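You operate a simulated robot arm through the tools that you are given. There is no shell and no other tool.

The job below is to be done with a simulated robot arm. You get a single attempt, and the scene is never put back.

TASK
Vacuum up both spilt sugar lumps from the chest top.
Fine: stand the cup on the green coaster first; the hand vacuum ends switched off where it lay. Set down upright: cup, hand vacuum.

Only the result counts: the job must be done as asked and must still hold three seconds after the hand-in. Knocking over, shifting, dropping, spilling or breaking anything else fails it.

THE ROBOT
A 7-joint arm with a three-finger gripper, fixed in place. Base frame: the origin is on the floor under the middle of its stand, x ahead of it, y to its left, z up; the work surface is at about z = 0.6. Readings come in m, rad, newtons and seconds.
It reaches about 1.342 m from its shoulder. Its first joint turns from -2.897 to 2.897 rad. Payload 2.69 kg.
The tool frame sits at the grasp point between the pads (the TCP): z along the fingers, y along the line on which they close. The tips reach 0.03 m beyond it. The gripper opens to 0.128 m; its body begins 0.117 m behind the TCP.
Orientation is told as [roll, pitch, yaw] about the base's x, y, z axes, in that order, counted from this pose: with the fingers straight down and closing along the base's y, the tool's x points along the base's -x, its y along +y and its z along -z.

THE INTERFACE
- The arm moves only by the tool drive_tool. Its argument "plan" is a list of rows, each an object of numbers (a shift or turn left out is 0, a gripper value left out holds the last): "wx", "wy", "wz": the turn, a rotation vector about the tool's x, y, z in degrees; "tx", "ty", "tz": the shift along the tool's x, y, z in m; "gripper": the gripper command, from -1 (shut) to 1 (fully open), values between in proportion. In form: [{"wx": .., "wy": .., "wz": .., "tx": .., "ty": .., "tz": .., "gripper": ..}, ...]. A call has 1 to 20 rows; each row shifts and turns the commanded pose from where the row before left it, along the tool's axes as they then stand. Each row takes 0.2 s and may step no farther than 0.05 m and 0.15 rad from the row before; otherwise, or with a gripper value out of range, the whole call is refused. A pose out of reach is approached as far as the arm can. The call stops where the force on the tool passes 40 N (or 10 N more than at its start, if that is more) or the arm is blocked; 0.2 s more then pass. Each finger travels about 0.127 m/s and halts on what it meets, pressing with about 43 N; the grip force reading is that of the motor and also rises with nothing between the fingers. The clock runs only during rows and for 0.2 s after the last one: add rows that do not move to give the fingers time. The reply holds the time, the measured pose of the TCP, the force on the tool along the base axes, the opening and the grip force, in the units named above and with some noise, with the torque about the TCP (base axes, N m) and any sound that the robot's microphone picked up.
- Cameras (640 x 400 px; columns grow to the right, rows downward): "scene" is fixed at [0.2201, -0.4992, 1.2256]; the picture's right is [0.77, -0.64, 0.00], its down [-0.34, -0.42, -0.84] and it looks along [0.53, 0.65, -0.54] (base axes); focal length 293 px, centre (320, 200). "wrist" rides on the gripper at [0.058, 0.054, -0.131] in the tool frame; the picture's right is [-0.68, 0.74, 0.00], its down [-0.62, -0.57, -0.55] and it looks along [-0.40, -0.37, 0.84] (tool axes); focal length 234 px, centre (320, 200). There is no depth. A picture from a camera that has moved, and an enlarged one, comes with that camera's place and axes in the base frame and with its lens.
- grab_frame(camera): a new picture of that camera. It takes no simulated time.
- slide_trunk(by): moves the trunk up (or, below 0, down) by that many m; the arm rides with it, the base frame stays. It gives what a move gives, with no picture.
- zoom(camera, box): a new picture of the part [left, top, right, bottom] of that camera's present view, enlarged. It takes no simulated time.
- hand_in(): hands the job in; it is judged then, once.

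Nothing tells you positions but the pictures and the camera data. Unless the task says otherwise, let go and move clear before handing in.

The tools are called after "Request:" as name(argument=value, ...) on one line, values as JSON. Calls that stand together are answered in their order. drive_tool: Moves the arm, as the interface text tells. Its arguments: {"type":"object","properties":{"plan":{"type":"array","items":{"type":"object","properties":{"wx":{"type":"number"},"wy":{"type":"number"},"wz":{"type":"number"},"tx":{"type":"number"},"ty":{"type":"number"},"tz":{"type":"number"},"gripper":{"type":"number"}}}}},"required":["plan"]} The other tools are called the same way: slide_trunk (by) moves the trunk up or down; grab_frame (camera) takes a picture; zoom (camera, box) takes an enlarged picture of a part of a camera's view; hand_in () hands the job in.

At the start:

```text
t: 0.0
tcp_pos: [0.7346, 0.329, 1.0455]
orientation: [0.0, -0.002, 0.001]
ft_force: [-0.1, 0.3, -0.6]
ft_torque: [0.03, 0.0, 0.03]
width: 0.1284
gripper_force: 0.0
trunk travel left (down, up): [-0.15, 0.2]
```

scene: 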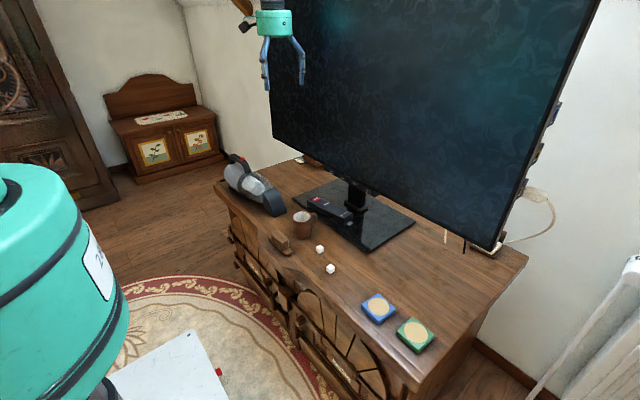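
wrist: 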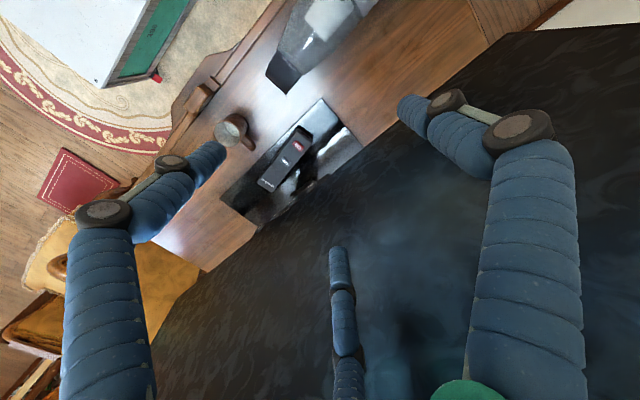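

I see a chest top with a hand vacuum at the left, a cup, two sugar lumps, and blue and green coasters; the TV stands behind. I'll zoom in to look at each item more carefully.

Request:
zoom(camera="scene", box=[200, 140, 360, 240])

Request:
zoom(camera="scene", box=[260, 190, 420, 290])

Request:
zoom(camera="scene", box=[320, 260, 480, 360])

Request:
zoom(camera="wrist", box=[160, 0, 400, 150])

```text
4.00 times, centred on (280, 190) of scene
camera zoom: at [0.2201, -0.4992, 1.2256], right [0.77, -0.64, 0.0], down [-0.34, -0.42, -0.84], along [0.53, 0.65, -0.54], focal length 1173 px, centre (480, 240)
```

zoom: 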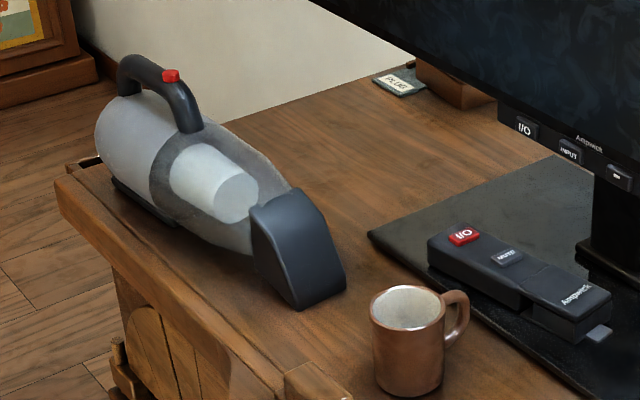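

```text
4.00 times, centred on (340, 240) of scene
camera zoom: at [0.2201, -0.4992, 1.2256], right [0.77, -0.64, 0.0], down [-0.34, -0.42, -0.84], along [0.53, 0.65, -0.54], focal length 1173 px, centre (240, 40)
```

zoom: 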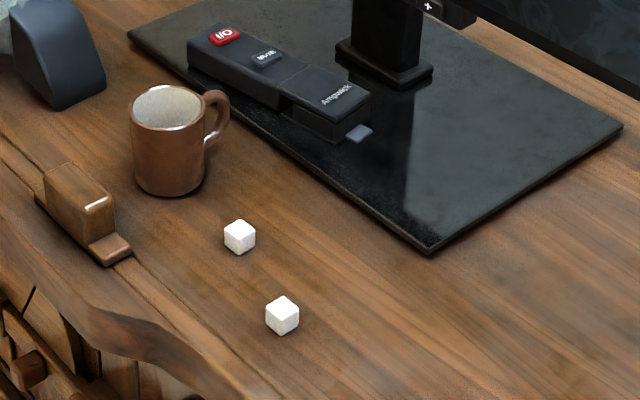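

```text
4.00 times, centred on (400, 310) of scene
camera zoom: at [0.2201, -0.4992, 1.2256], right [0.77, -0.64, 0.0], down [-0.34, -0.42, -0.84], along [0.53, 0.65, -0.54], focal length 1173 px, centre (0, -240)
```

zoom: 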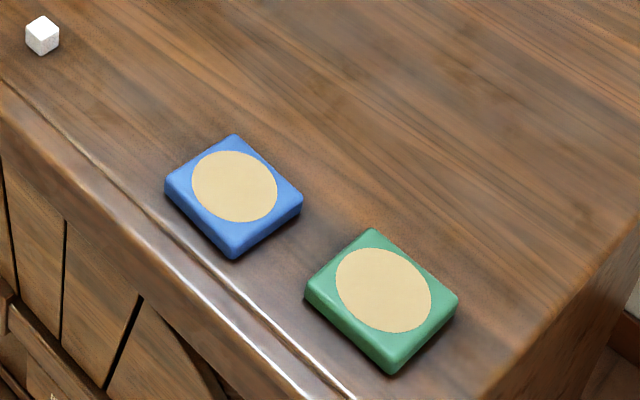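

```text
2.67 times, centred on (280, 75) of wrist
camera zoom: at [0.6778, 0.3826, 1.177], right [0.68, 0.74, 0.0], down [0.62, -0.57, 0.55], along [0.4, -0.37, -0.84], focal length 624 px, centre (427, 533)
```

zoom: 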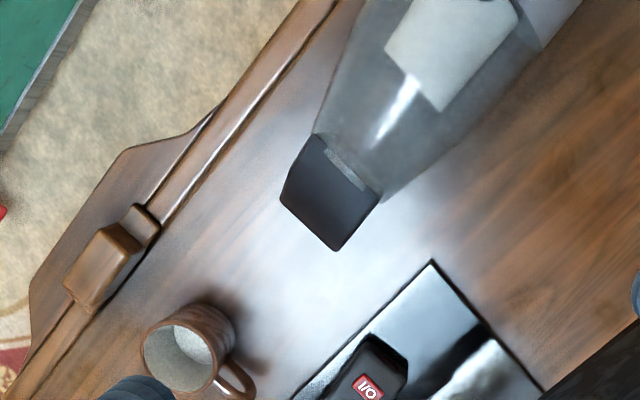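

I see the cup near (0.66, 0.13), lumps near (0.65, 0.02) and (0.62, -0.06), the green coaster near (0.64, -0.33), and the vacuum lying roughly along y from 0.58 to 0.26. I'll first close the gripper in free air to learn how the three fingers move.

Request:
drive_tool(plan=[{"gripper": 0.0}, {}, {}, {}])

Request:
grab_frame(camera="wrist")

Request:
zoom(camera="scene", box=[200, 0, 360, 100])

```text
t: 1.0
tcp_pos: [0.7346, 0.3307, 1.0434]
orientation: [0.001, -0.003, 0.0]
ft_force: [0.0, 0.7, -0.1]
ft_torque: [-0.02, 0.01, 0.0]
width: 0.064
gripper_force: 0.1
trunk travel left (down, up): [-0.15, 0.2]
```

```text
taken
camera wrist: at [0.6778, 0.3826, 1.1748], right [0.68, 0.74, 0.0], down [0.62, -0.57, 0.55], along [0.4, -0.37, -0.84], focal length 234 px, centre (320, 200)
```

wrist: 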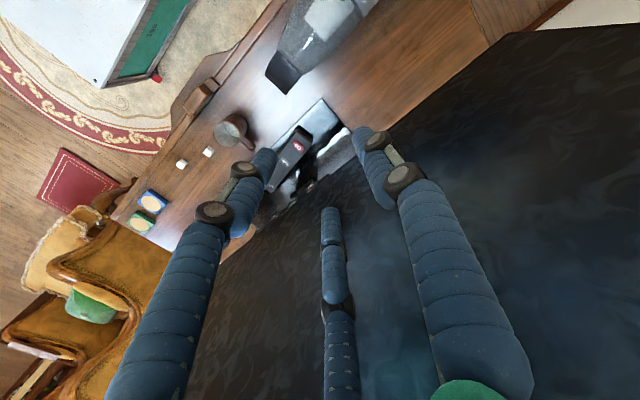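

```text
4.00 times, centred on (280, 50) of scene
camera zoom: at [0.2201, -0.4992, 1.2256], right [0.77, -0.64, 0.0], down [-0.34, -0.42, -0.84], along [0.53, 0.65, -0.54], focal length 1173 px, centre (480, 800)
```

zoom: 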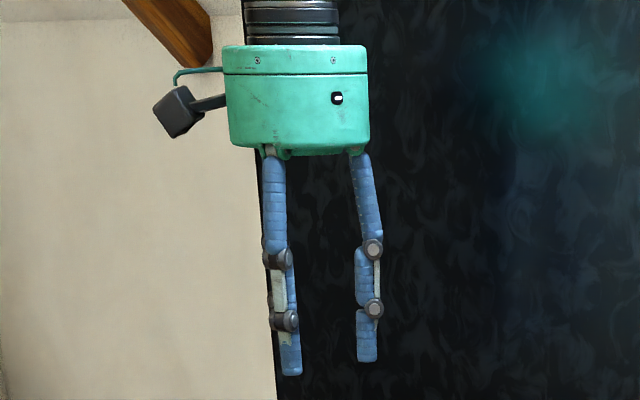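

The three fingers close concentrically (one at tool +y, two toward -y), which suits a round cup if its handle lies between two fingers. I'll zoom the wrist view on the cup, lumps and coasters for a second bearing.

Request:
zoom(camera="wrist", box=[120, 90, 280, 240])

Request:
zoom(camera="wrist", box=[200, 0, 360, 140])

```text
2.67 times, centred on (200, 165) of wrist
camera zoom: at [0.6778, 0.3826, 1.1748], right [0.68, 0.74, 0.0], down [0.62, -0.57, 0.55], along [0.4, -0.37, -0.84], focal length 624 px, centre (640, 293)
```

zoom: 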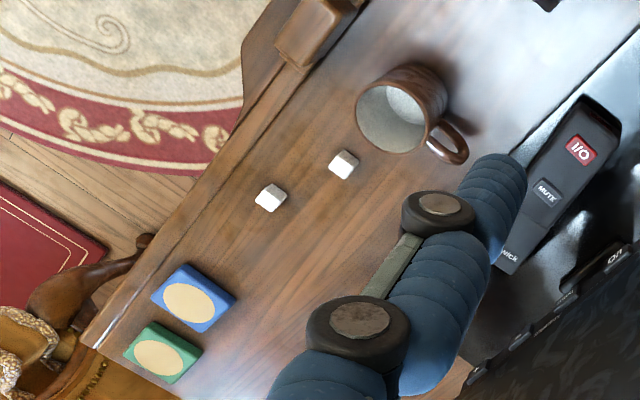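

```text
2.86 times, centred on (280, 70) of wrist
camera zoom: at [0.6778, 0.3826, 1.1748], right [0.68, 0.74, 0.0], down [0.62, -0.57, 0.55], along [0.4, -0.37, -0.84], focal length 669 px, centre (434, 571)
```

zoom: 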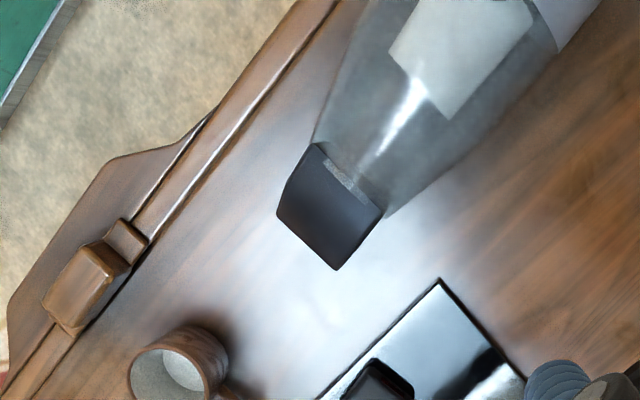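

Both views agree: cup axis about (0.657, 0.127), handle pointing toward +x, surface about z 0.60. I'll move above the cup with a -30° yaw so the handle sits between two fingers, opening only partly to keep clear of the carved block on the front edge.

Request:
drive_tool(plan=[{"tx": 0.0155, "ty": -0.0407, "tz": 0.02, "gripper": 0.35}, {"tx": 0.0155, "ty": -0.0407, "tz": 0.02}, {"tx": 0.0155, "ty": -0.0407, "tz": 0.02}, {"tx": 0.0155, "ty": -0.0407, "tz": 0.02}, {"tx": 0.0155, "ty": -0.0407, "tz": 0.02}, {"wz": 7.5}, {"wz": 7.5}, {"wz": 7.5}, {"wz": 7.5}, {"tz": 0.04}, {"tz": 0.04}, {}, {}])

Request:
grab_frame(camera="wrist")

Request:
grab_frame(camera="scene")

```text
t: 3.8
tcp_pos: [0.6597, 0.1269, 0.8626]
orientation: [-0.001, -0.001, -0.524]
ft_force: [-0.1, 0.1, 0.7]
ft_torque: [0.01, -0.01, 0.01]
width: 0.0866
gripper_force: 0.0
trunk travel left (down, up): [-0.15, 0.2]
```

```text
taken
camera wrist: at [0.6367, 0.2017, 0.9946], right [0.95, 0.3, 0.0], down [0.25, -0.8, 0.55], along [0.16, -0.52, -0.84], focal length 234 px, centre (320, 200)
```

wrist: 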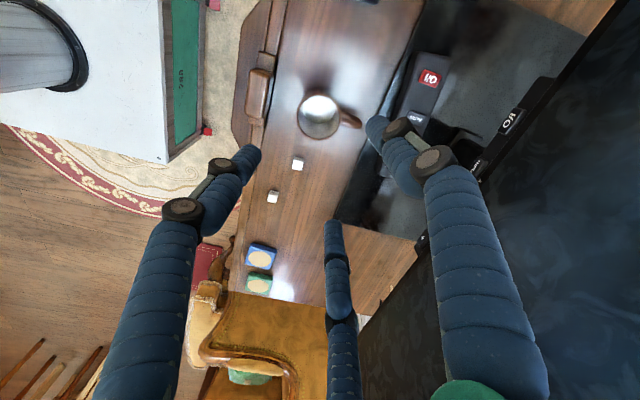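

```text
taken
```

scene: 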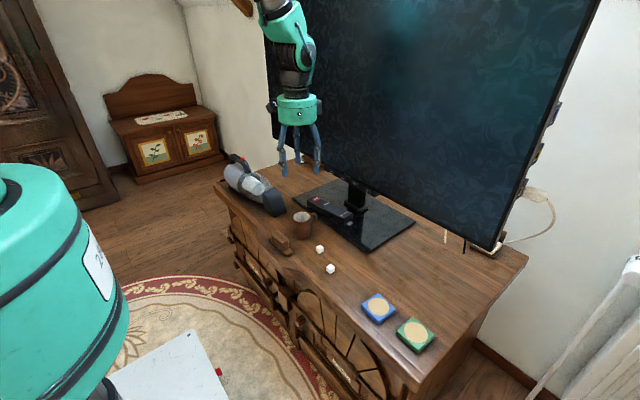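

Request:
zoom(camera="wrist", box=[230, 50, 390, 150])

Request:
zoom(camera="scene", box=[250, 90, 350, 250])

```text
4.00 times, centred on (310, 100) of wrist
camera zoom: at [0.6367, 0.2017, 0.9946], right [0.95, 0.3, 0.0], down [0.25, -0.8, 0.55], along [0.16, -0.52, -0.84], focal length 937 px, centre (360, 600)
```

zoom: 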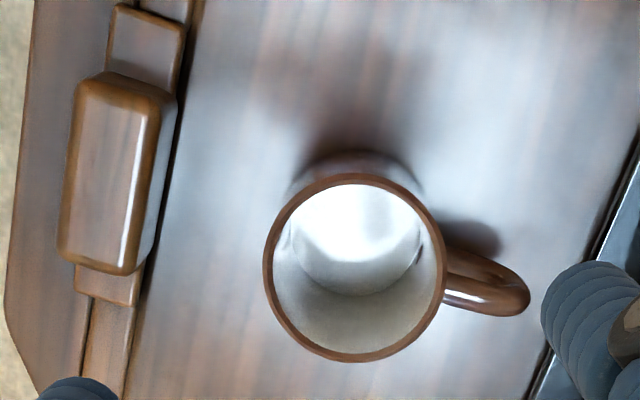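

```text
2.50 times, centred on (300, 170) of scene
camera zoom: at [0.2201, -0.4992, 1.2256], right [0.77, -0.64, 0.0], down [-0.34, -0.42, -0.84], along [0.53, 0.65, -0.54], focal length 733 px, centre (370, 275)
```

zoom: 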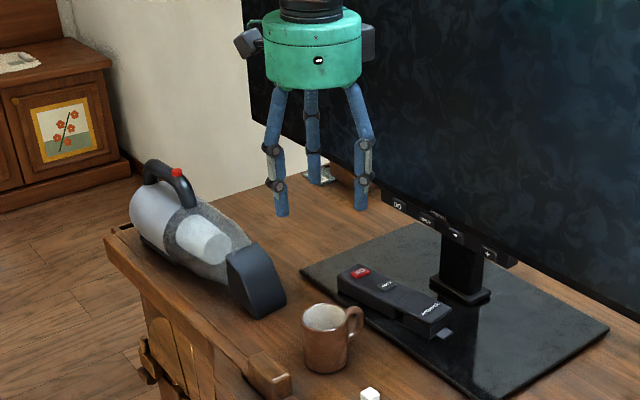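

The cup's axis is at (0.658, 0.127), 31 mm radius, handle near azimuth 0°, and the hand is centred within about 2 mm. I'll descend to about z 0.658 and close on the cup.

Request:
drive_tool(plan=[{"tx": 0.002, "tz": 0.034}, {"tz": 0.034}, {"tz": 0.034}, {"tz": 0.034}, {"tz": 0.034}, {"tz": 0.034}, {}])

Request:
zoom(camera="scene", box=[240, 150, 370, 270])

Request:
grab_frame(camera="wrist")

```text
t: 5.4
tcp_pos: [0.6556, 0.1265, 0.6594]
orientation: [-0.001, 0.0, -0.523]
ft_force: [0.5, -0.4, -0.6]
ft_torque: [-0.01, 0.03, 0.05]
width: 0.0863
gripper_force: 0.1
trunk travel left (down, up): [-0.15, 0.2]
```

```text
3.33 times, centred on (305, 210) of scene
camera zoom: at [0.2201, -0.4992, 1.2256], right [0.77, -0.64, 0.0], down [-0.34, -0.42, -0.84], along [0.53, 0.65, -0.54], focal length 978 px, centre (370, 167)
```

zoom: 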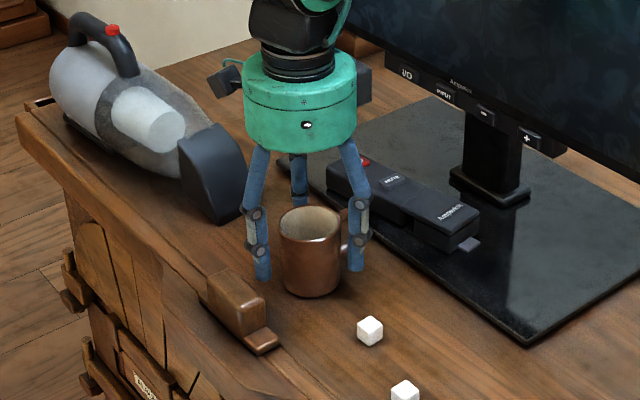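

```text
taken
camera wrist: at [0.633, 0.2019, 0.7895], right [0.95, 0.3, 0.0], down [0.25, -0.8, 0.55], along [0.16, -0.52, -0.84], focal length 234 px, centre (320, 200)
```

wrist: 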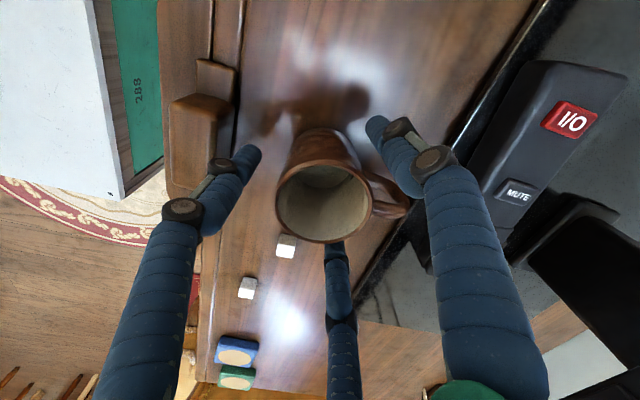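

The fingers are around the cup with the handle clear between two of them. Now I close and check the grip.

Request:
drive_tool(plan=[{"gripper": -0.5}, {}, {}, {}])

Request:
zoom(camera="scene", box=[240, 150, 370, 270])

```text
t: 6.4
tcp_pos: [0.6554, 0.1268, 0.6583]
orientation: [0.003, 0.001, -0.524]
ft_force: [1.5, 0.6, 3.8]
ft_torque: [0.06, -0.13, -0.01]
width: 0.0579
gripper_force: 43.4
trunk travel left (down, up): [-0.15, 0.2]
```

```text
3.33 times, centred on (305, 210) of scene
camera zoom: at [0.2201, -0.4992, 1.2256], right [0.77, -0.64, 0.0], down [-0.34, -0.42, -0.84], along [0.53, 0.65, -0.54], focal length 978 px, centre (370, 167)
```

zoom: 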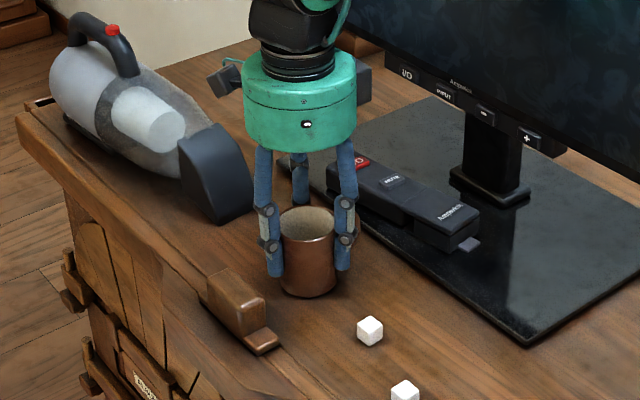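

The cup is held (width 58 mm, 43 N). I lift it 12 cm and carry it partway toward the green coaster, then look for a refined coaster fix.

Request:
drive_tool(plan=[{"tz": -0.02}, {"tz": -0.03}, {"tz": -0.035}, {"tz": -0.035}, {}, {"tx": -0.01771, "ty": -0.03375}, {"tx": -0.01771, "ty": -0.03375}, {"tx": -0.01771, "ty": -0.03375}, {"tx": -0.01771, "ty": -0.03375}, {"tx": -0.01771, "ty": -0.03375}, {"tx": -0.01771, "ty": -0.03375}, {}])

Request:
grab_frame(camera="wrist")

Request:
zoom(camera="scene", box=[240, 130, 480, 360])

```text
t: 9.0
tcp_pos: [0.6431, -0.1034, 0.7797]
orientation: [0.001, 0.0, -0.523]
ft_force: [0.9, 0.8, -0.2]
ft_torque: [0.05, 0.0, -0.03]
width: 0.0321
gripper_force: 0.1
trunk travel left (down, up): [-0.15, 0.2]
```

```text
taken
camera wrist: at [0.6211, -0.0288, 0.9117], right [0.95, 0.3, 0.0], down [0.25, -0.8, 0.55], along [0.16, -0.52, -0.84], focal length 234 px, centre (320, 200)
```

wrist: 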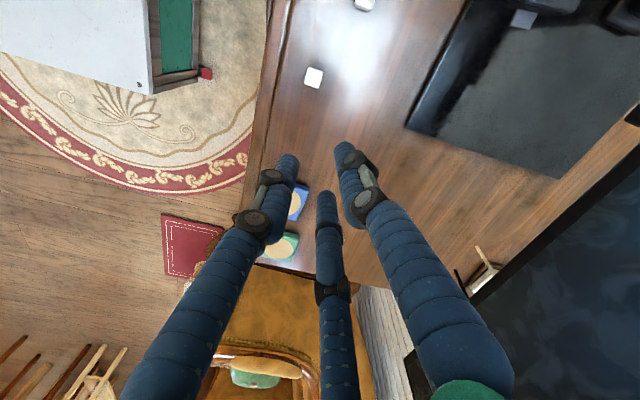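

```text
1.74 times, centred on (360, 245) of scene
camera zoom: at [0.2201, -0.4992, 1.2256], right [0.77, -0.64, 0.0], down [-0.34, -0.42, -0.84], along [0.53, 0.65, -0.54], focal length 510 px, centre (250, 122)
```

zoom: 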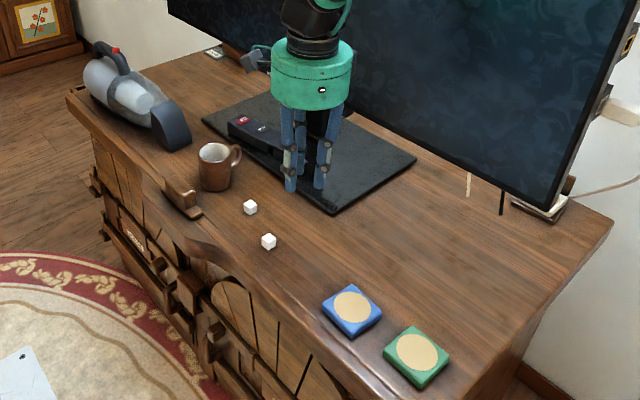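

The cup slipped out during the lift: it is still standing near its original place, and the hand is empty. I'll look closely at the cup to see whether it moved and plan a lower, firmer grasp.

Request:
zoom(camera="scene", box=[260, 190, 420, 290])

Request:
zoom(camera="scene", box=[280, 200, 330, 245])

```text
4.00 times, centred on (340, 240) of scene
camera zoom: at [0.2201, -0.4992, 1.2256], right [0.77, -0.64, 0.0], down [-0.34, -0.42, -0.84], along [0.53, 0.65, -0.54], focal length 1173 px, centre (240, 40)
```

zoom: 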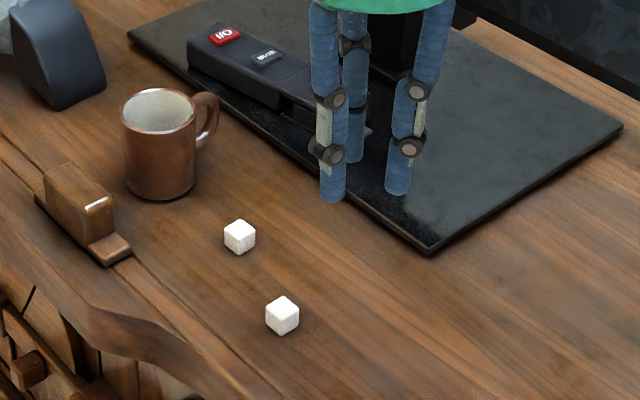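

```text
8.89 times, centred on (305, 222) of scene
camera zoom: at [0.2201, -0.4992, 1.2256], right [0.77, -0.64, 0.0], down [-0.34, -0.42, -0.84], along [0.53, 0.65, -0.54], focal length 2608 px, centre (453, 0)
```

zoom: 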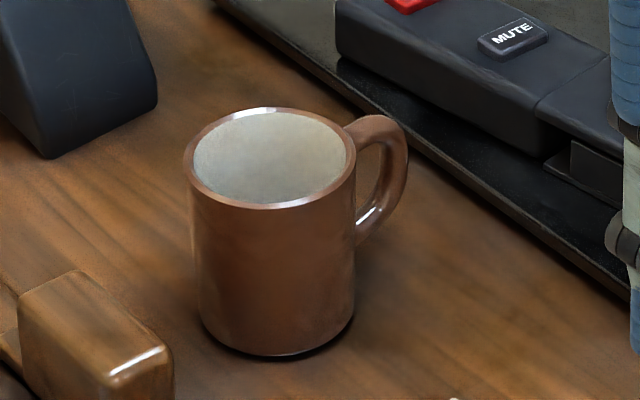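

The cup stands upright, shifted only a few mm (now about (0.650, 0.129)), and the lumps are undisturbed. I'll look at the finger geometry before regrasping.

Request:
zoom(camera="scene", box=[325, 150, 385, 250])

Request:
zoom(camera="wrist", box=[240, 120, 420, 260])

```text
4.00 times, centred on (355, 200) of scene
camera zoom: at [0.2201, -0.4992, 1.2256], right [0.77, -0.64, 0.0], down [-0.34, -0.42, -0.84], along [0.53, 0.65, -0.54], focal length 1173 px, centre (180, 200)
```

zoom: 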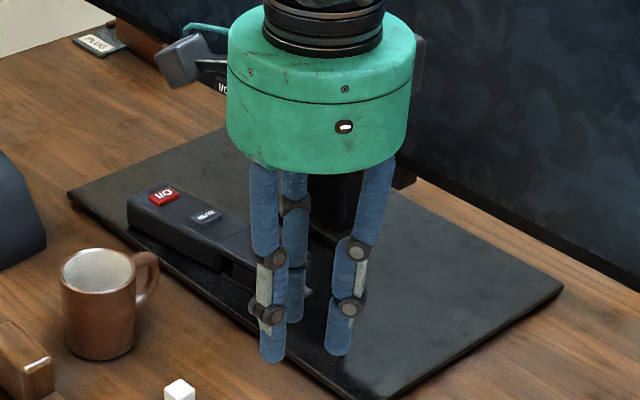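

```text
2.86 times, centred on (330, 190) of wrist
camera zoom: at [0.6211, -0.0288, 0.9117], right [0.95, 0.3, 0.0], down [0.25, -0.8, 0.55], along [0.16, -0.52, -0.84], focal length 669 px, centre (291, 229)
```

zoom: 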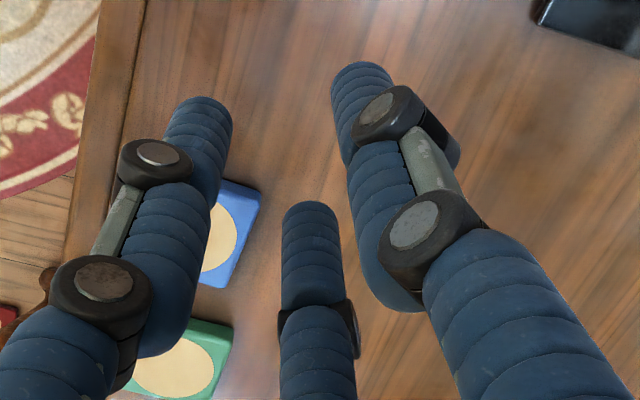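

I'll return above the cup with yaw about -10° so no finger has to squeeze between the block and the cup, then re-measure the cup from directly above.

Request:
drive_tool(plan=[{"tz": -0.04, "wz": -6.67, "gripper": 0.3}, {"tz": -0.04, "wz": -6.67}, {"wz": -6.66}, {"tx": 0.0056, "ty": 0.03835}, {"tx": 0.0056, "ty": 0.03835}, {"tx": 0.0056, "ty": 0.03835}, {"tx": 0.0056, "ty": 0.03835}, {"tx": 0.0056, "ty": 0.03835}, {"tx": 0.0056, "ty": 0.03835}, {}, {}])

Request:
zoom(camera="wrist", box=[230, 50, 390, 150])

Request:
grab_frame(camera="wrist")

```text
t: 11.4
tcp_pos: [0.6561, 0.1323, 0.8588]
orientation: [0.0, 0.002, -0.174]
ft_force: [-0.4, 1.1, -0.5]
ft_torque: [-0.03, -0.02, -0.01]
width: 0.0834
gripper_force: 0.1
trunk travel left (down, up): [-0.15, 0.2]
```

```text
4.00 times, centred on (310, 100) of wrist
camera zoom: at [0.6093, 0.1942, 0.9903], right [0.79, 0.61, 0.0], down [0.51, -0.66, 0.55], along [0.33, -0.44, -0.84], focal length 937 px, centre (360, 600)
```

zoom: 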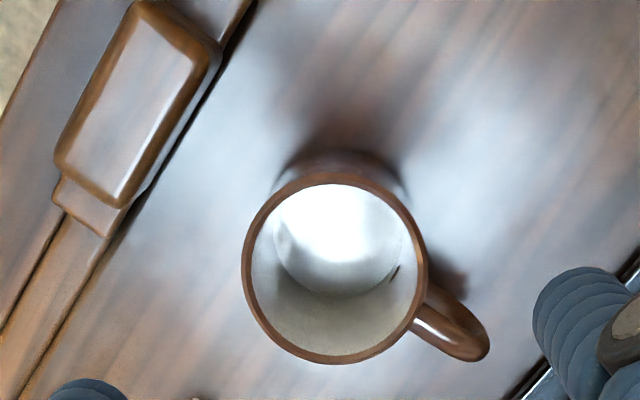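

```text
taken
camera wrist: at [0.6093, 0.1942, 0.9903], right [0.79, 0.61, 0.0], down [0.51, -0.66, 0.55], along [0.33, -0.44, -0.84], focal length 234 px, centre (320, 200)
```

wrist: 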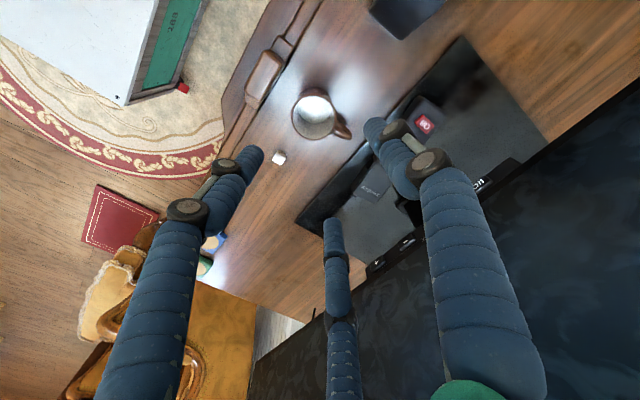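

The cup is at (0.6486, 0.1286) with the handle at about +2°. I'll fine-align (yaw ≈ -3°), narrow the opening to 74 mm and descend to just above the rim level for a check.

Request:
drive_tool(plan=[{"wz": -7, "gripper": 0.16}, {"tx": 0.0083, "ty": -0.0027}, {"tz": 0.04}, {"tz": 0.04}, {"tz": 0.04}, {}, {}])

Request:
grab_frame(camera="wrist")

Request:
zoom(camera="scene", box=[260, 160, 360, 250])

```text
t: 13.0
tcp_pos: [0.6456, 0.1316, 0.7395]
orientation: [0.001, 0.0, -0.052]
ft_force: [-0.4, -1.2, -0.4]
ft_torque: [0.0, -0.01, 0.02]
width: 0.0743
gripper_force: 0.1
trunk travel left (down, up): [-0.15, 0.2]
```

```text
taken
camera wrist: at [0.5912, 0.1875, 0.8708], right [0.71, 0.7, 0.0], down [0.59, -0.6, 0.55], along [0.38, -0.39, -0.84], focal length 234 px, centre (320, 200)
```

wrist: 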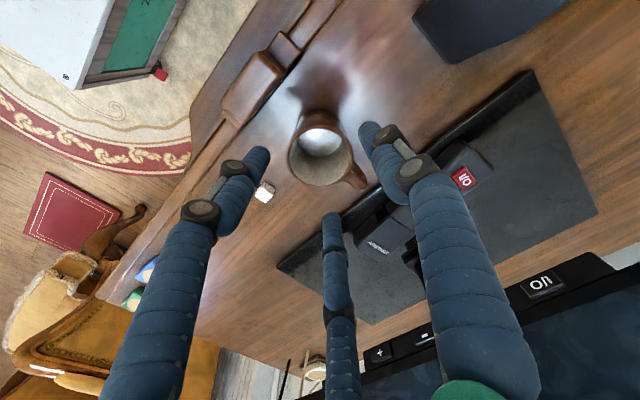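

```text
4.44 times, centred on (310, 205) of scene
camera zoom: at [0.2201, -0.4992, 1.2256], right [0.77, -0.64, 0.0], down [-0.34, -0.42, -0.84], along [0.53, 0.65, -0.54], focal length 1304 px, centre (364, 178)
```

zoom: 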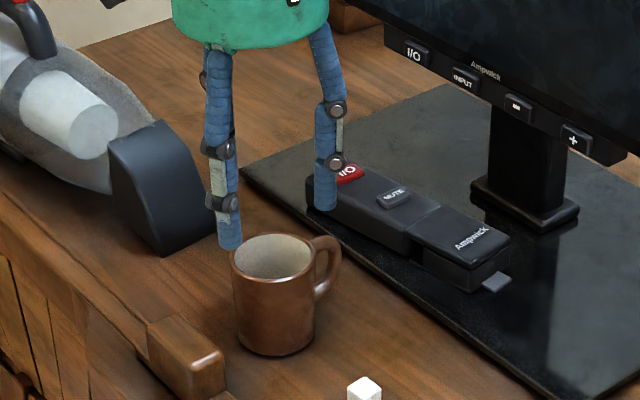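

Alignment looks good (hand and cup axes within about 2 mm). I descend to z ≈ 0.642 in small steps and look before closing.

Request:
drive_tool(plan=[{"tx": -0.0015, "ty": -0.001, "tz": 0.025}, {"tz": 0.025}, {"tz": 0.024}, {"tz": 0.024}, {}])

Request:
grab_frame(camera="wrist")

Request:
zoom(camera="scene", box=[260, 180, 350, 250])

```text
t: 14.2
tcp_pos: [0.6447, 0.1276, 0.6412]
orientation: [0.0, -0.001, -0.052]
ft_force: [0.5, 0.1, 0.3]
ft_torque: [0.0, -0.01, 0.02]
width: 0.0743
gripper_force: 0.1
trunk travel left (down, up): [-0.15, 0.2]
```

```text
taken
camera wrist: at [0.5906, 0.1837, 0.7718], right [0.71, 0.7, 0.0], down [0.59, -0.6, 0.55], along [0.38, -0.39, -0.84], focal length 234 px, centre (320, 200)
```

wrist: 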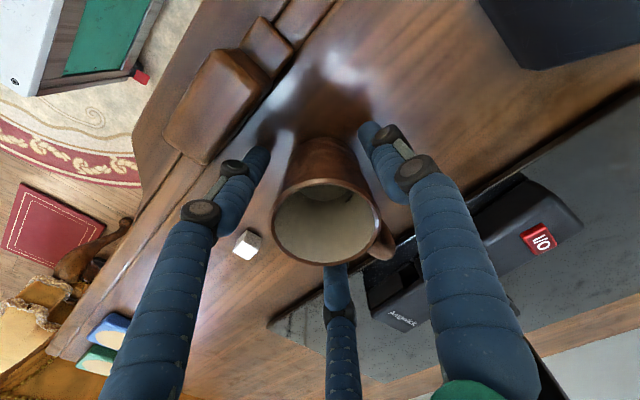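

```text
5.71 times, centred on (305, 215) of scene
camera zoom: at [0.2201, -0.4992, 1.2256], right [0.77, -0.64, 0.0], down [-0.34, -0.42, -0.84], along [0.53, 0.65, -0.54], focal length 1676 px, centre (406, 114)
```

zoom: 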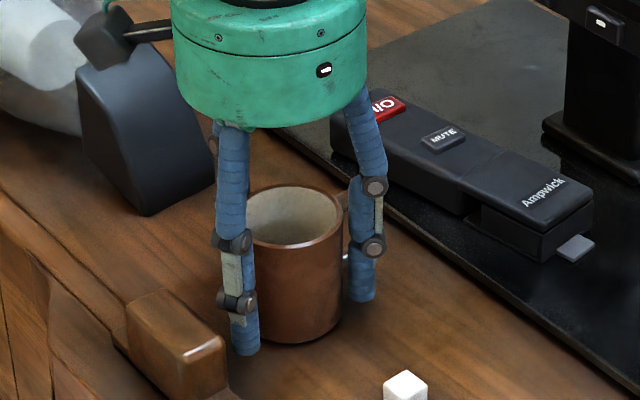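

The fingers straddle the cup low on its body, clear of block, lump and handle. I close fully and let the grip build up.

Request:
drive_tool(plan=[{"gripper": -1}, {}, {}, {}, {}])

Request:
drive_tool(plan=[{"tz": -0.004}, {"tz": -0.004}, {"tz": -0.006}, {}])

Request:
zoom(camera="scene", box=[260, 180, 350, 250])

Request:
grab_frame(camera="wrist")

```text
t: 15.4
tcp_pos: [0.6459, 0.127, 0.6405]
orientation: [0.0, 0.0, -0.052]
ft_force: [2.0, 1.7, 5.9]
ft_torque: [-0.04, 0.01, -0.03]
width: 0.0573
gripper_force: 42.6
trunk travel left (down, up): [-0.15, 0.2]
```

```text
t: 16.4
tcp_pos: [0.6442, 0.1271, 0.6554]
orientation: [0.0, -0.001, -0.05]
ft_force: [-1.1, 0.1, -2.0]
ft_torque: [0.04, 0.02, -0.01]
width: 0.0576
gripper_force: 42.8
trunk travel left (down, up): [-0.15, 0.2]
```

```text
5.71 times, centred on (305, 215) of scene
camera zoom: at [0.2201, -0.4992, 1.2256], right [0.77, -0.64, 0.0], down [-0.34, -0.42, -0.84], along [0.53, 0.65, -0.54], focal length 1676 px, centre (406, 114)
```

zoom: 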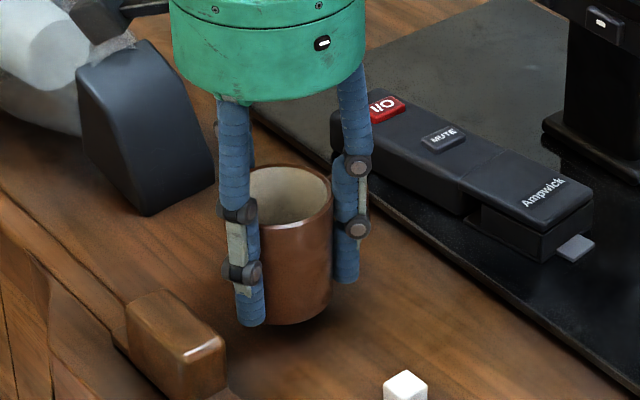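

```text
taken
camera wrist: at [0.5903, 0.1842, 0.7873], right [0.71, 0.7, 0.0], down [0.59, -0.6, 0.55], along [0.38, -0.39, -0.84], focal length 234 px, centre (320, 200)
```

wrist: 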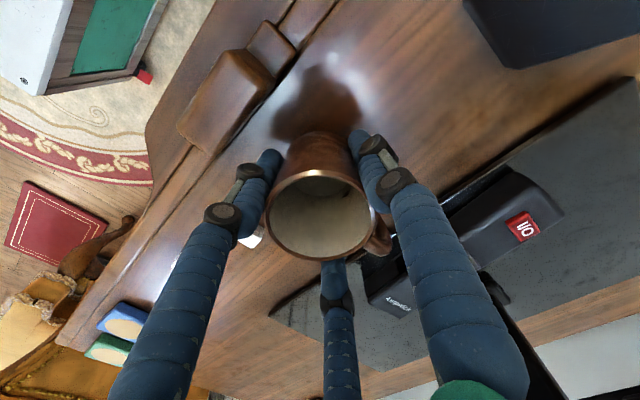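

This time the cup has come up with the hand (shadow beneath it, 42.8 N held). I'll raise it slowly to about z 0.76 and check again.

Request:
drive_tool(plan=[{"tz": -0.008}, {"tz": -0.012}, {"tz": -0.015}, {"tz": -0.015}, {"tz": -0.015}, {"tz": -0.015}, {"tz": -0.015}, {"tz": -0.01}, {}])

Request:
zoom(camera="scene", box=[240, 130, 400, 250])

```text
t: 18.4
tcp_pos: [0.6463, 0.1286, 0.7606]
orientation: [-0.001, 0.001, -0.052]
ft_force: [0.8, 0.4, -1.3]
ft_torque: [0.02, 0.02, -0.02]
width: 0.0573
gripper_force: 43.6
trunk travel left (down, up): [-0.15, 0.2]
```

```text
3.33 times, centred on (320, 190) of scene
camera zoom: at [0.2201, -0.4992, 1.2256], right [0.77, -0.64, 0.0], down [-0.34, -0.42, -0.84], along [0.53, 0.65, -0.54], focal length 978 px, centre (320, 233)
```

zoom: 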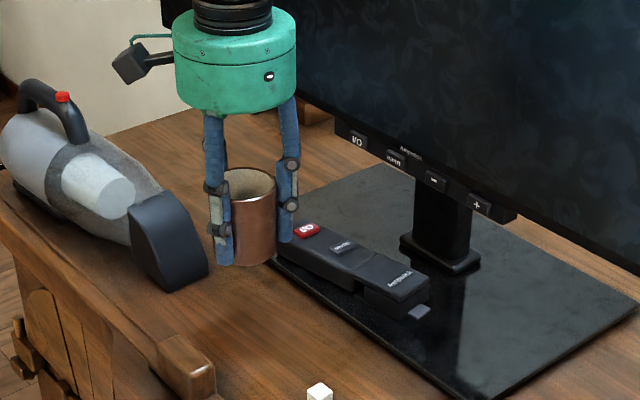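

The cup is securely held. I carry it smoothly at this height to above the green coaster.

Request:
drive_tool(plan=[{"tx": -0.0005, "ty": -0.012}, {"tx": -0.001, "ty": -0.022}, {"tx": -0.0011, "ty": -0.03}, {"tx": -0.0011, "ty": -0.03}, {"tx": -0.0011, "ty": -0.03}, {"tx": -0.0011, "ty": -0.03}, {"tx": -0.0011, "ty": -0.03}, {"tx": -0.0011, "ty": -0.03}, {"tx": -0.0011, "ty": -0.03}, {"tx": -0.0011, "ty": -0.03}, {"tx": -0.0011, "ty": -0.03}, {"tx": -0.0011, "ty": -0.03}, {"tx": -0.0011, "ty": -0.03}, {"tx": -0.0011, "ty": -0.03}, {"tx": -0.0011, "ty": -0.03}, {"tx": -0.001, "ty": -0.022}, {"tx": -0.0005, "ty": -0.0118}, {}, {}])

Request:
zoom(camera="scene", box=[330, 200, 490, 380])

Request:
grab_frame(camera="wrist")

```text
t: 22.4
tcp_pos: [0.6389, -0.3318, 0.7602]
orientation: [0.0, 0.0, -0.052]
ft_force: [-0.2, -0.7, -2.6]
ft_torque: [0.0, 0.0, -0.02]
width: 0.0575
gripper_force: 42.9
trunk travel left (down, up): [-0.15, 0.2]
```

```text
2.22 times, centred on (410, 290) of scene
camera zoom: at [0.2201, -0.4992, 1.2256], right [0.77, -0.64, 0.0], down [-0.34, -0.42, -0.84], along [0.53, 0.65, -0.54], focal length 652 px, centre (120, 0)
```

zoom: 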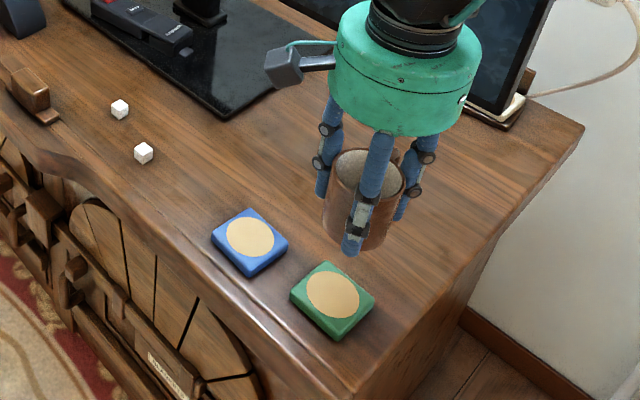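

```text
taken
camera wrist: at [0.5848, -0.2749, 0.891], right [0.71, 0.7, 0.0], down [0.59, -0.6, 0.55], along [0.38, -0.39, -0.84], focal length 234 px, centre (320, 200)
```

wrist: 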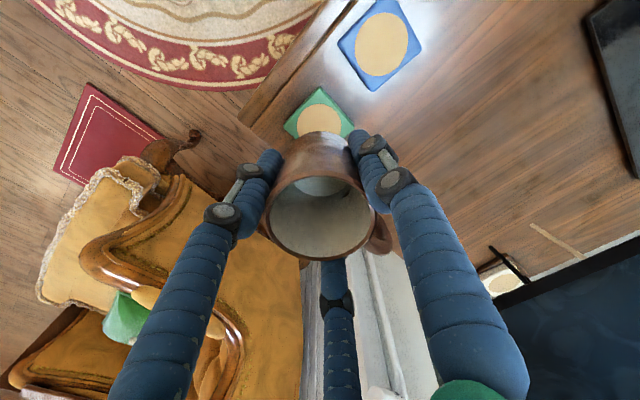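

The cup hangs above the green coaster area. I'll zoom the wrist view on the coasters to refine the green coaster's centre and the cup's offset in the grip.

Request:
zoom(camera="wrist", box=[240, 0, 440, 140])

Request:
zoom(camera="wrist", box=[250, 120, 390, 270])

Request:
zoom(camera="scene", box=[370, 230, 450, 360])

```text
2.86 times, centred on (340, 70) of wrist
camera zoom: at [0.5848, -0.2749, 0.891], right [0.71, 0.7, 0.0], down [0.59, -0.6, 0.55], along [0.38, -0.39, -0.84], focal length 669 px, centre (263, 571)
```

zoom: 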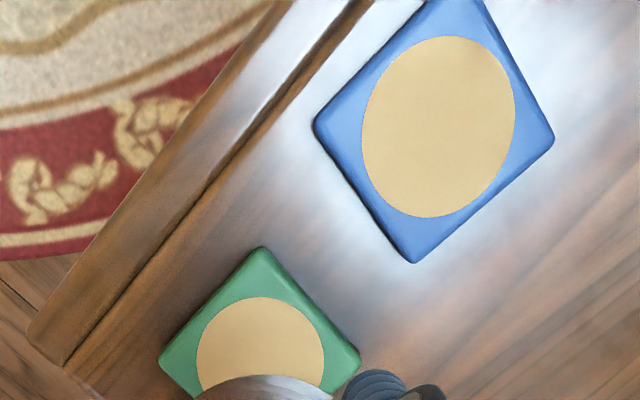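

```text
2.67 times, centred on (320, 195) of wrist
camera zoom: at [0.5848, -0.2749, 0.891], right [0.71, 0.7, 0.0], down [0.59, -0.6, 0.55], along [0.38, -0.39, -0.84], focal length 624 px, centre (320, 213)
```

zoom: 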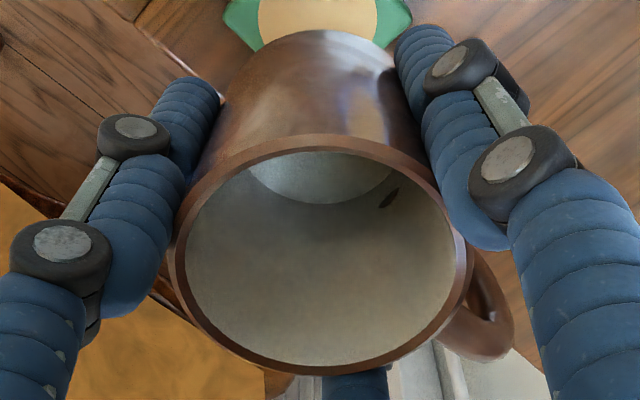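

```text
3.08 times, centred on (410, 295) of scene
camera zoom: at [0.2201, -0.4992, 1.2256], right [0.77, -0.64, 0.0], down [-0.34, -0.42, -0.84], along [0.53, 0.65, -0.54], focal length 903 px, centre (43, -92)
```

zoom: 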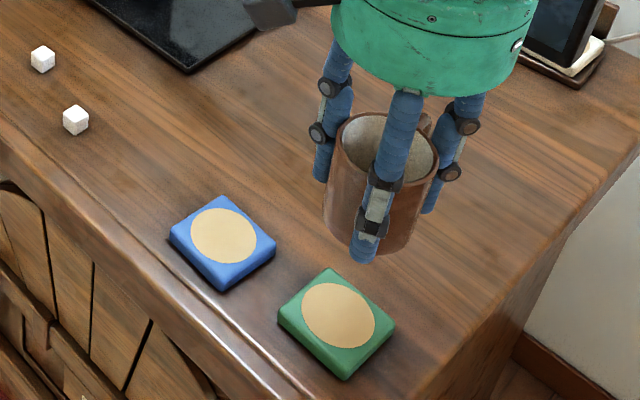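

The green coaster's centre works out to (0.638, -0.331) and the cup axis is within about 2 mm of it. I lower to just above the coaster.

Request:
drive_tool(plan=[{"tz": 0.015, "tx": 0.001}, {"tz": 0.02}, {"tz": 0.02}, {"tz": 0.02}, {"tz": 0.012}, {"tz": 0.007}, {}])

Request:
zoom(camera="scene", box=[370, 230, 450, 360])

Request:
grab_frame(camera="wrist")

```text
t: 24.0
tcp_pos: [0.6389, -0.3308, 0.6644]
orientation: [0.0, -0.001, -0.052]
ft_force: [0.7, 0.8, -1.9]
ft_torque: [0.01, 0.04, 0.0]
width: 0.0576
gripper_force: 42.8
trunk travel left (down, up): [-0.15, 0.2]
```

```text
3.08 times, centred on (410, 295) of scene
camera zoom: at [0.2201, -0.4992, 1.2256], right [0.77, -0.64, 0.0], down [-0.34, -0.42, -0.84], along [0.53, 0.65, -0.54], focal length 903 px, centre (43, -92)
```

zoom: 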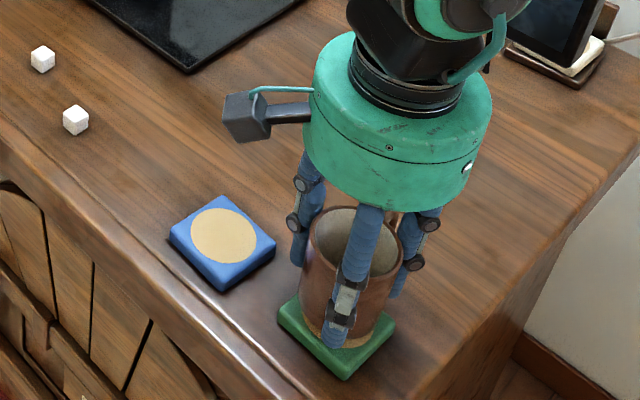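

```text
taken
camera wrist: at [0.5839, -0.2732, 0.7976], right [0.71, 0.7, 0.0], down [0.59, -0.6, 0.55], along [0.38, -0.39, -0.84], focal length 234 px, centre (320, 200)
```

wrist: 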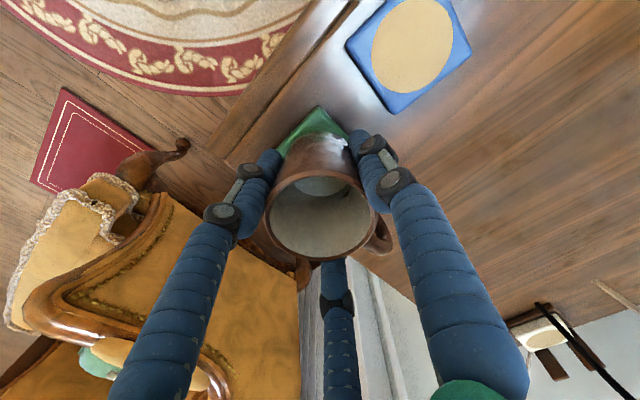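

Request:
zoom(camera="scene", box=[385, 270, 435, 330])

Request:
zoom(camera="scene", box=[395, 310, 445, 360])

Request:
zoom(camera="wrist", box=[250, 90, 390, 200])

```text
6.67 times, centred on (410, 300) of scene
camera zoom: at [0.2201, -0.4992, 1.2256], right [0.77, -0.64, 0.0], down [-0.34, -0.42, -0.84], along [0.53, 0.65, -0.54], focal length 1956 px, centre (-280, -467)
```

zoom: 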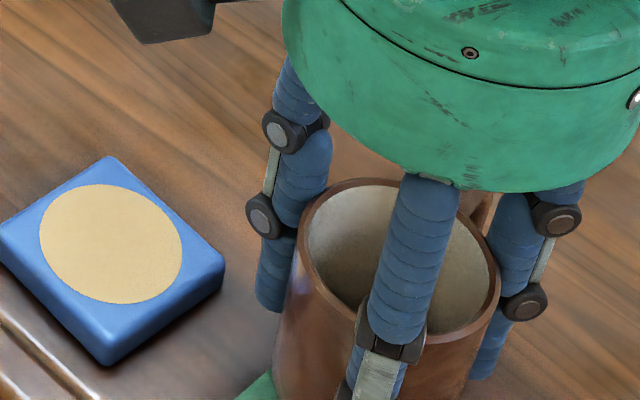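

```text
8.00 times, centred on (420, 335) of scene
camera zoom: at [0.2201, -0.4992, 1.2256], right [0.77, -0.64, 0.0], down [-0.34, -0.42, -0.84], along [0.53, 0.65, -0.54], focal length 2347 px, centre (-480, -880)
```

zoom: 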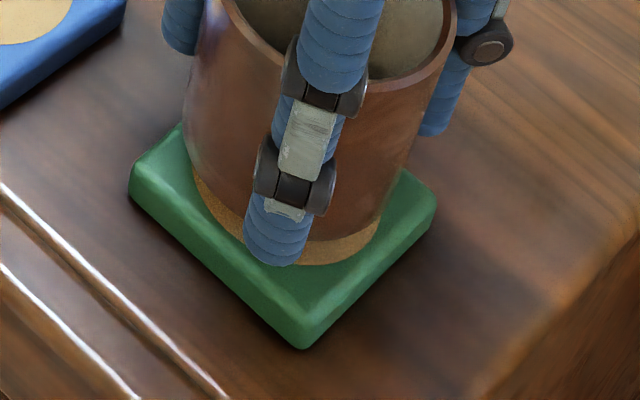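

```text
3.64 times, centred on (320, 145) of wrist
camera zoom: at [0.5839, -0.2732, 0.7976], right [0.71, 0.7, 0.0], down [0.59, -0.6, 0.55], along [0.38, -0.39, -0.84], focal length 852 px, centre (320, 400)
```

zoom: 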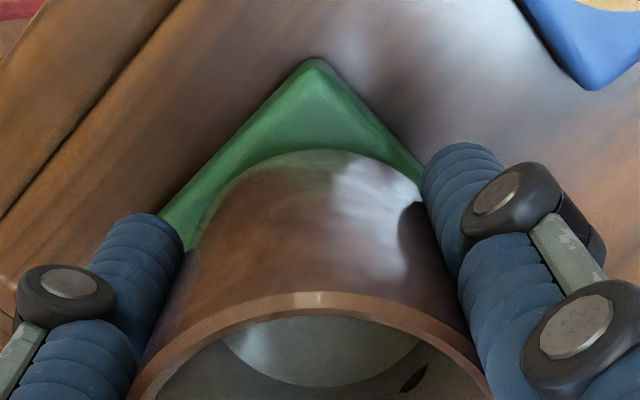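

The cup is well centred over the coaster with about 1 cm left. I lower in millimetre steps while watching the force.

Request:
drive_tool(plan=[{"tz": 0.003}, {"tz": 0.003}, {"tz": 0.002}, {}])

Request:
drive_tool(plan=[{"tz": 0.0015}, {}])

Request:
drive_tool(plan=[{"tz": 0.0015}, {}])

```text
t: 25.0
tcp_pos: [0.6381, -0.3292, 0.6591]
orientation: [0.001, 0.001, -0.052]
ft_force: [0.1, 0.2, -0.8]
ft_torque: [-0.03, 0.05, 0.02]
width: 0.0573
gripper_force: 43.3
trunk travel left (down, up): [-0.15, 0.2]
```

```text
t: 25.6
tcp_pos: [0.6382, -0.3299, 0.6562]
orientation: [0.0, 0.0, -0.052]
ft_force: [0.4, -0.3, -2.5]
ft_torque: [-0.01, 0.03, -0.02]
width: 0.0575
gripper_force: 43.3
trunk travel left (down, up): [-0.15, 0.2]
```

```text
t: 26.2
tcp_pos: [0.6387, -0.3317, 0.657]
orientation: [-0.002, -0.001, -0.052]
ft_force: [-2.7, 5.9, 22.2]
ft_torque: [0.21, 0.26, -0.02]
width: 0.0576
gripper_force: 42.8
trunk travel left (down, up): [-0.15, 0.2]
```

Contact: 22 N upward at TCP z ≈ 0.656. I back off a hair to relieve the press, then open gently just enough to clear the cup.

Request:
drive_tool(plan=[{"tz": -0.001}, {}])

Request:
drive_tool(plan=[{"gripper": 0.0}, {"gripper": 0.2}, {}, {}])

Request:
zoom(camera="scene", box=[370, 230, 450, 360])

Request:
grab_frame(camera="wrist")

```text
t: 26.8
tcp_pos: [0.6392, -0.3315, 0.6571]
orientation: [0.0, -0.001, -0.053]
ft_force: [2.5, 2.0, 16.3]
ft_torque: [0.06, 0.02, 0.01]
width: 0.0573
gripper_force: 43.4
trunk travel left (down, up): [-0.15, 0.2]
```

```text
t: 27.8
tcp_pos: [0.6373, -0.3311, 0.6548]
orientation: [-0.001, 0.001, -0.05]
ft_force: [-0.4, -0.4, 0.1]
ft_torque: [0.0, 0.02, 0.02]
width: 0.0769
gripper_force: 0.0
trunk travel left (down, up): [-0.15, 0.2]
```

```text
3.08 times, centred on (410, 295) of scene
camera zoom: at [0.2201, -0.4992, 1.2256], right [0.77, -0.64, 0.0], down [-0.34, -0.42, -0.84], along [0.53, 0.65, -0.54], focal length 903 px, centre (43, -92)
```

zoom: 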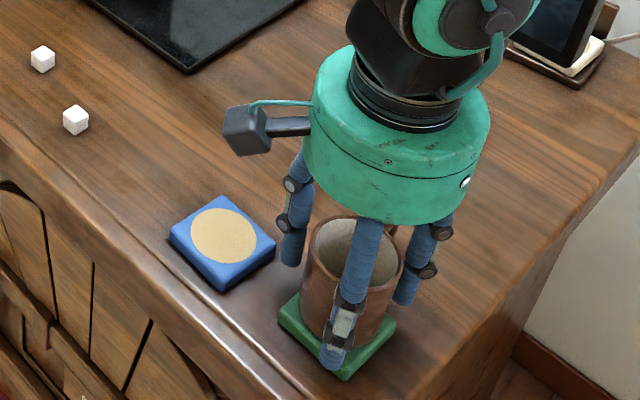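

```text
taken
camera wrist: at [0.584, -0.2749, 0.787], right [0.71, 0.7, 0.0], down [0.59, -0.6, 0.55], along [0.38, -0.39, -0.84], focal length 234 px, centre (320, 200)
```

wrist: 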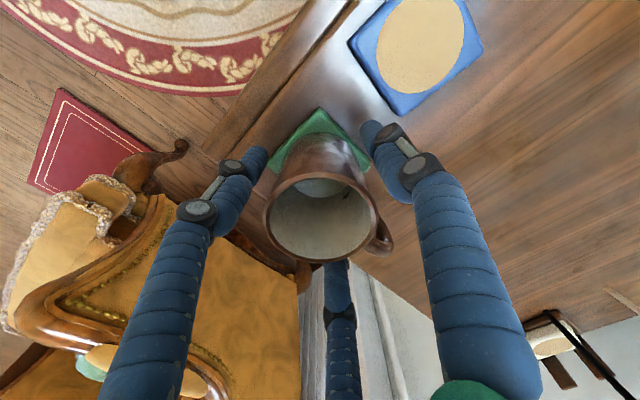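

The cup stands on the green coaster and the fingers are clear of it. I retreat straight up and check the placement.

Request:
drive_tool(plan=[{"tz": -0.01}, {"tz": -0.02}, {"tz": -0.03}, {"tz": -0.04}, {"tz": -0.04}, {"tz": -0.04}, {"tz": -0.04, "gripper": 0.5}, {}])

Request:
zoom(camera="scene", box=[370, 260, 450, 360])

Request:
zoom(camera="wrist", box=[230, 50, 390, 180])

```text
t: 29.6
tcp_pos: [0.6388, -0.3329, 0.8789]
orientation: [0.002, -0.001, -0.052]
ft_force: [-0.5, -0.4, 0.1]
ft_torque: [-0.01, -0.07, -0.01]
width: 0.0962
gripper_force: 0.1
trunk travel left (down, up): [-0.15, 0.2]
```

```text
4.00 times, centred on (410, 310) of scene
camera zoom: at [0.2201, -0.4992, 1.2256], right [0.77, -0.64, 0.0], down [-0.34, -0.42, -0.84], along [0.53, 0.65, -0.54], focal length 1173 px, centre (-40, -240)
```

zoom: 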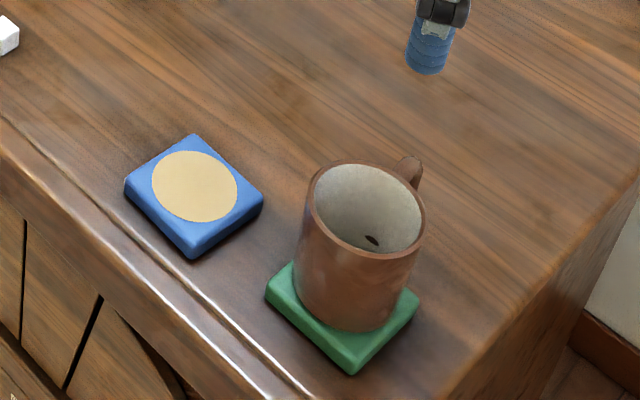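

```text
3.08 times, centred on (310, 115) of wrist
camera zoom: at [0.5835, -0.2757, 1.0102], right [0.71, 0.7, 0.0], down [0.59, -0.6, 0.55], along [0.38, -0.39, -0.84], focal length 720 px, centre (351, 462)
```

zoom: 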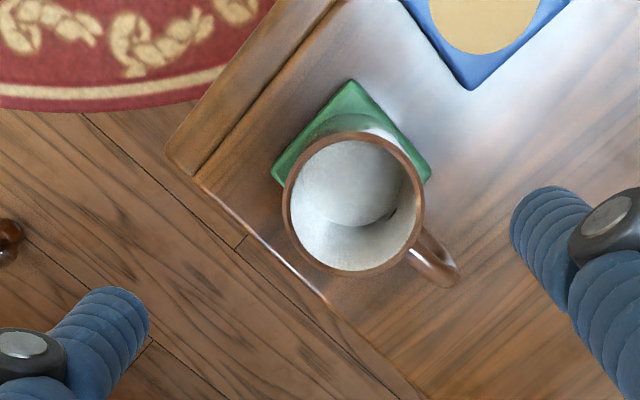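

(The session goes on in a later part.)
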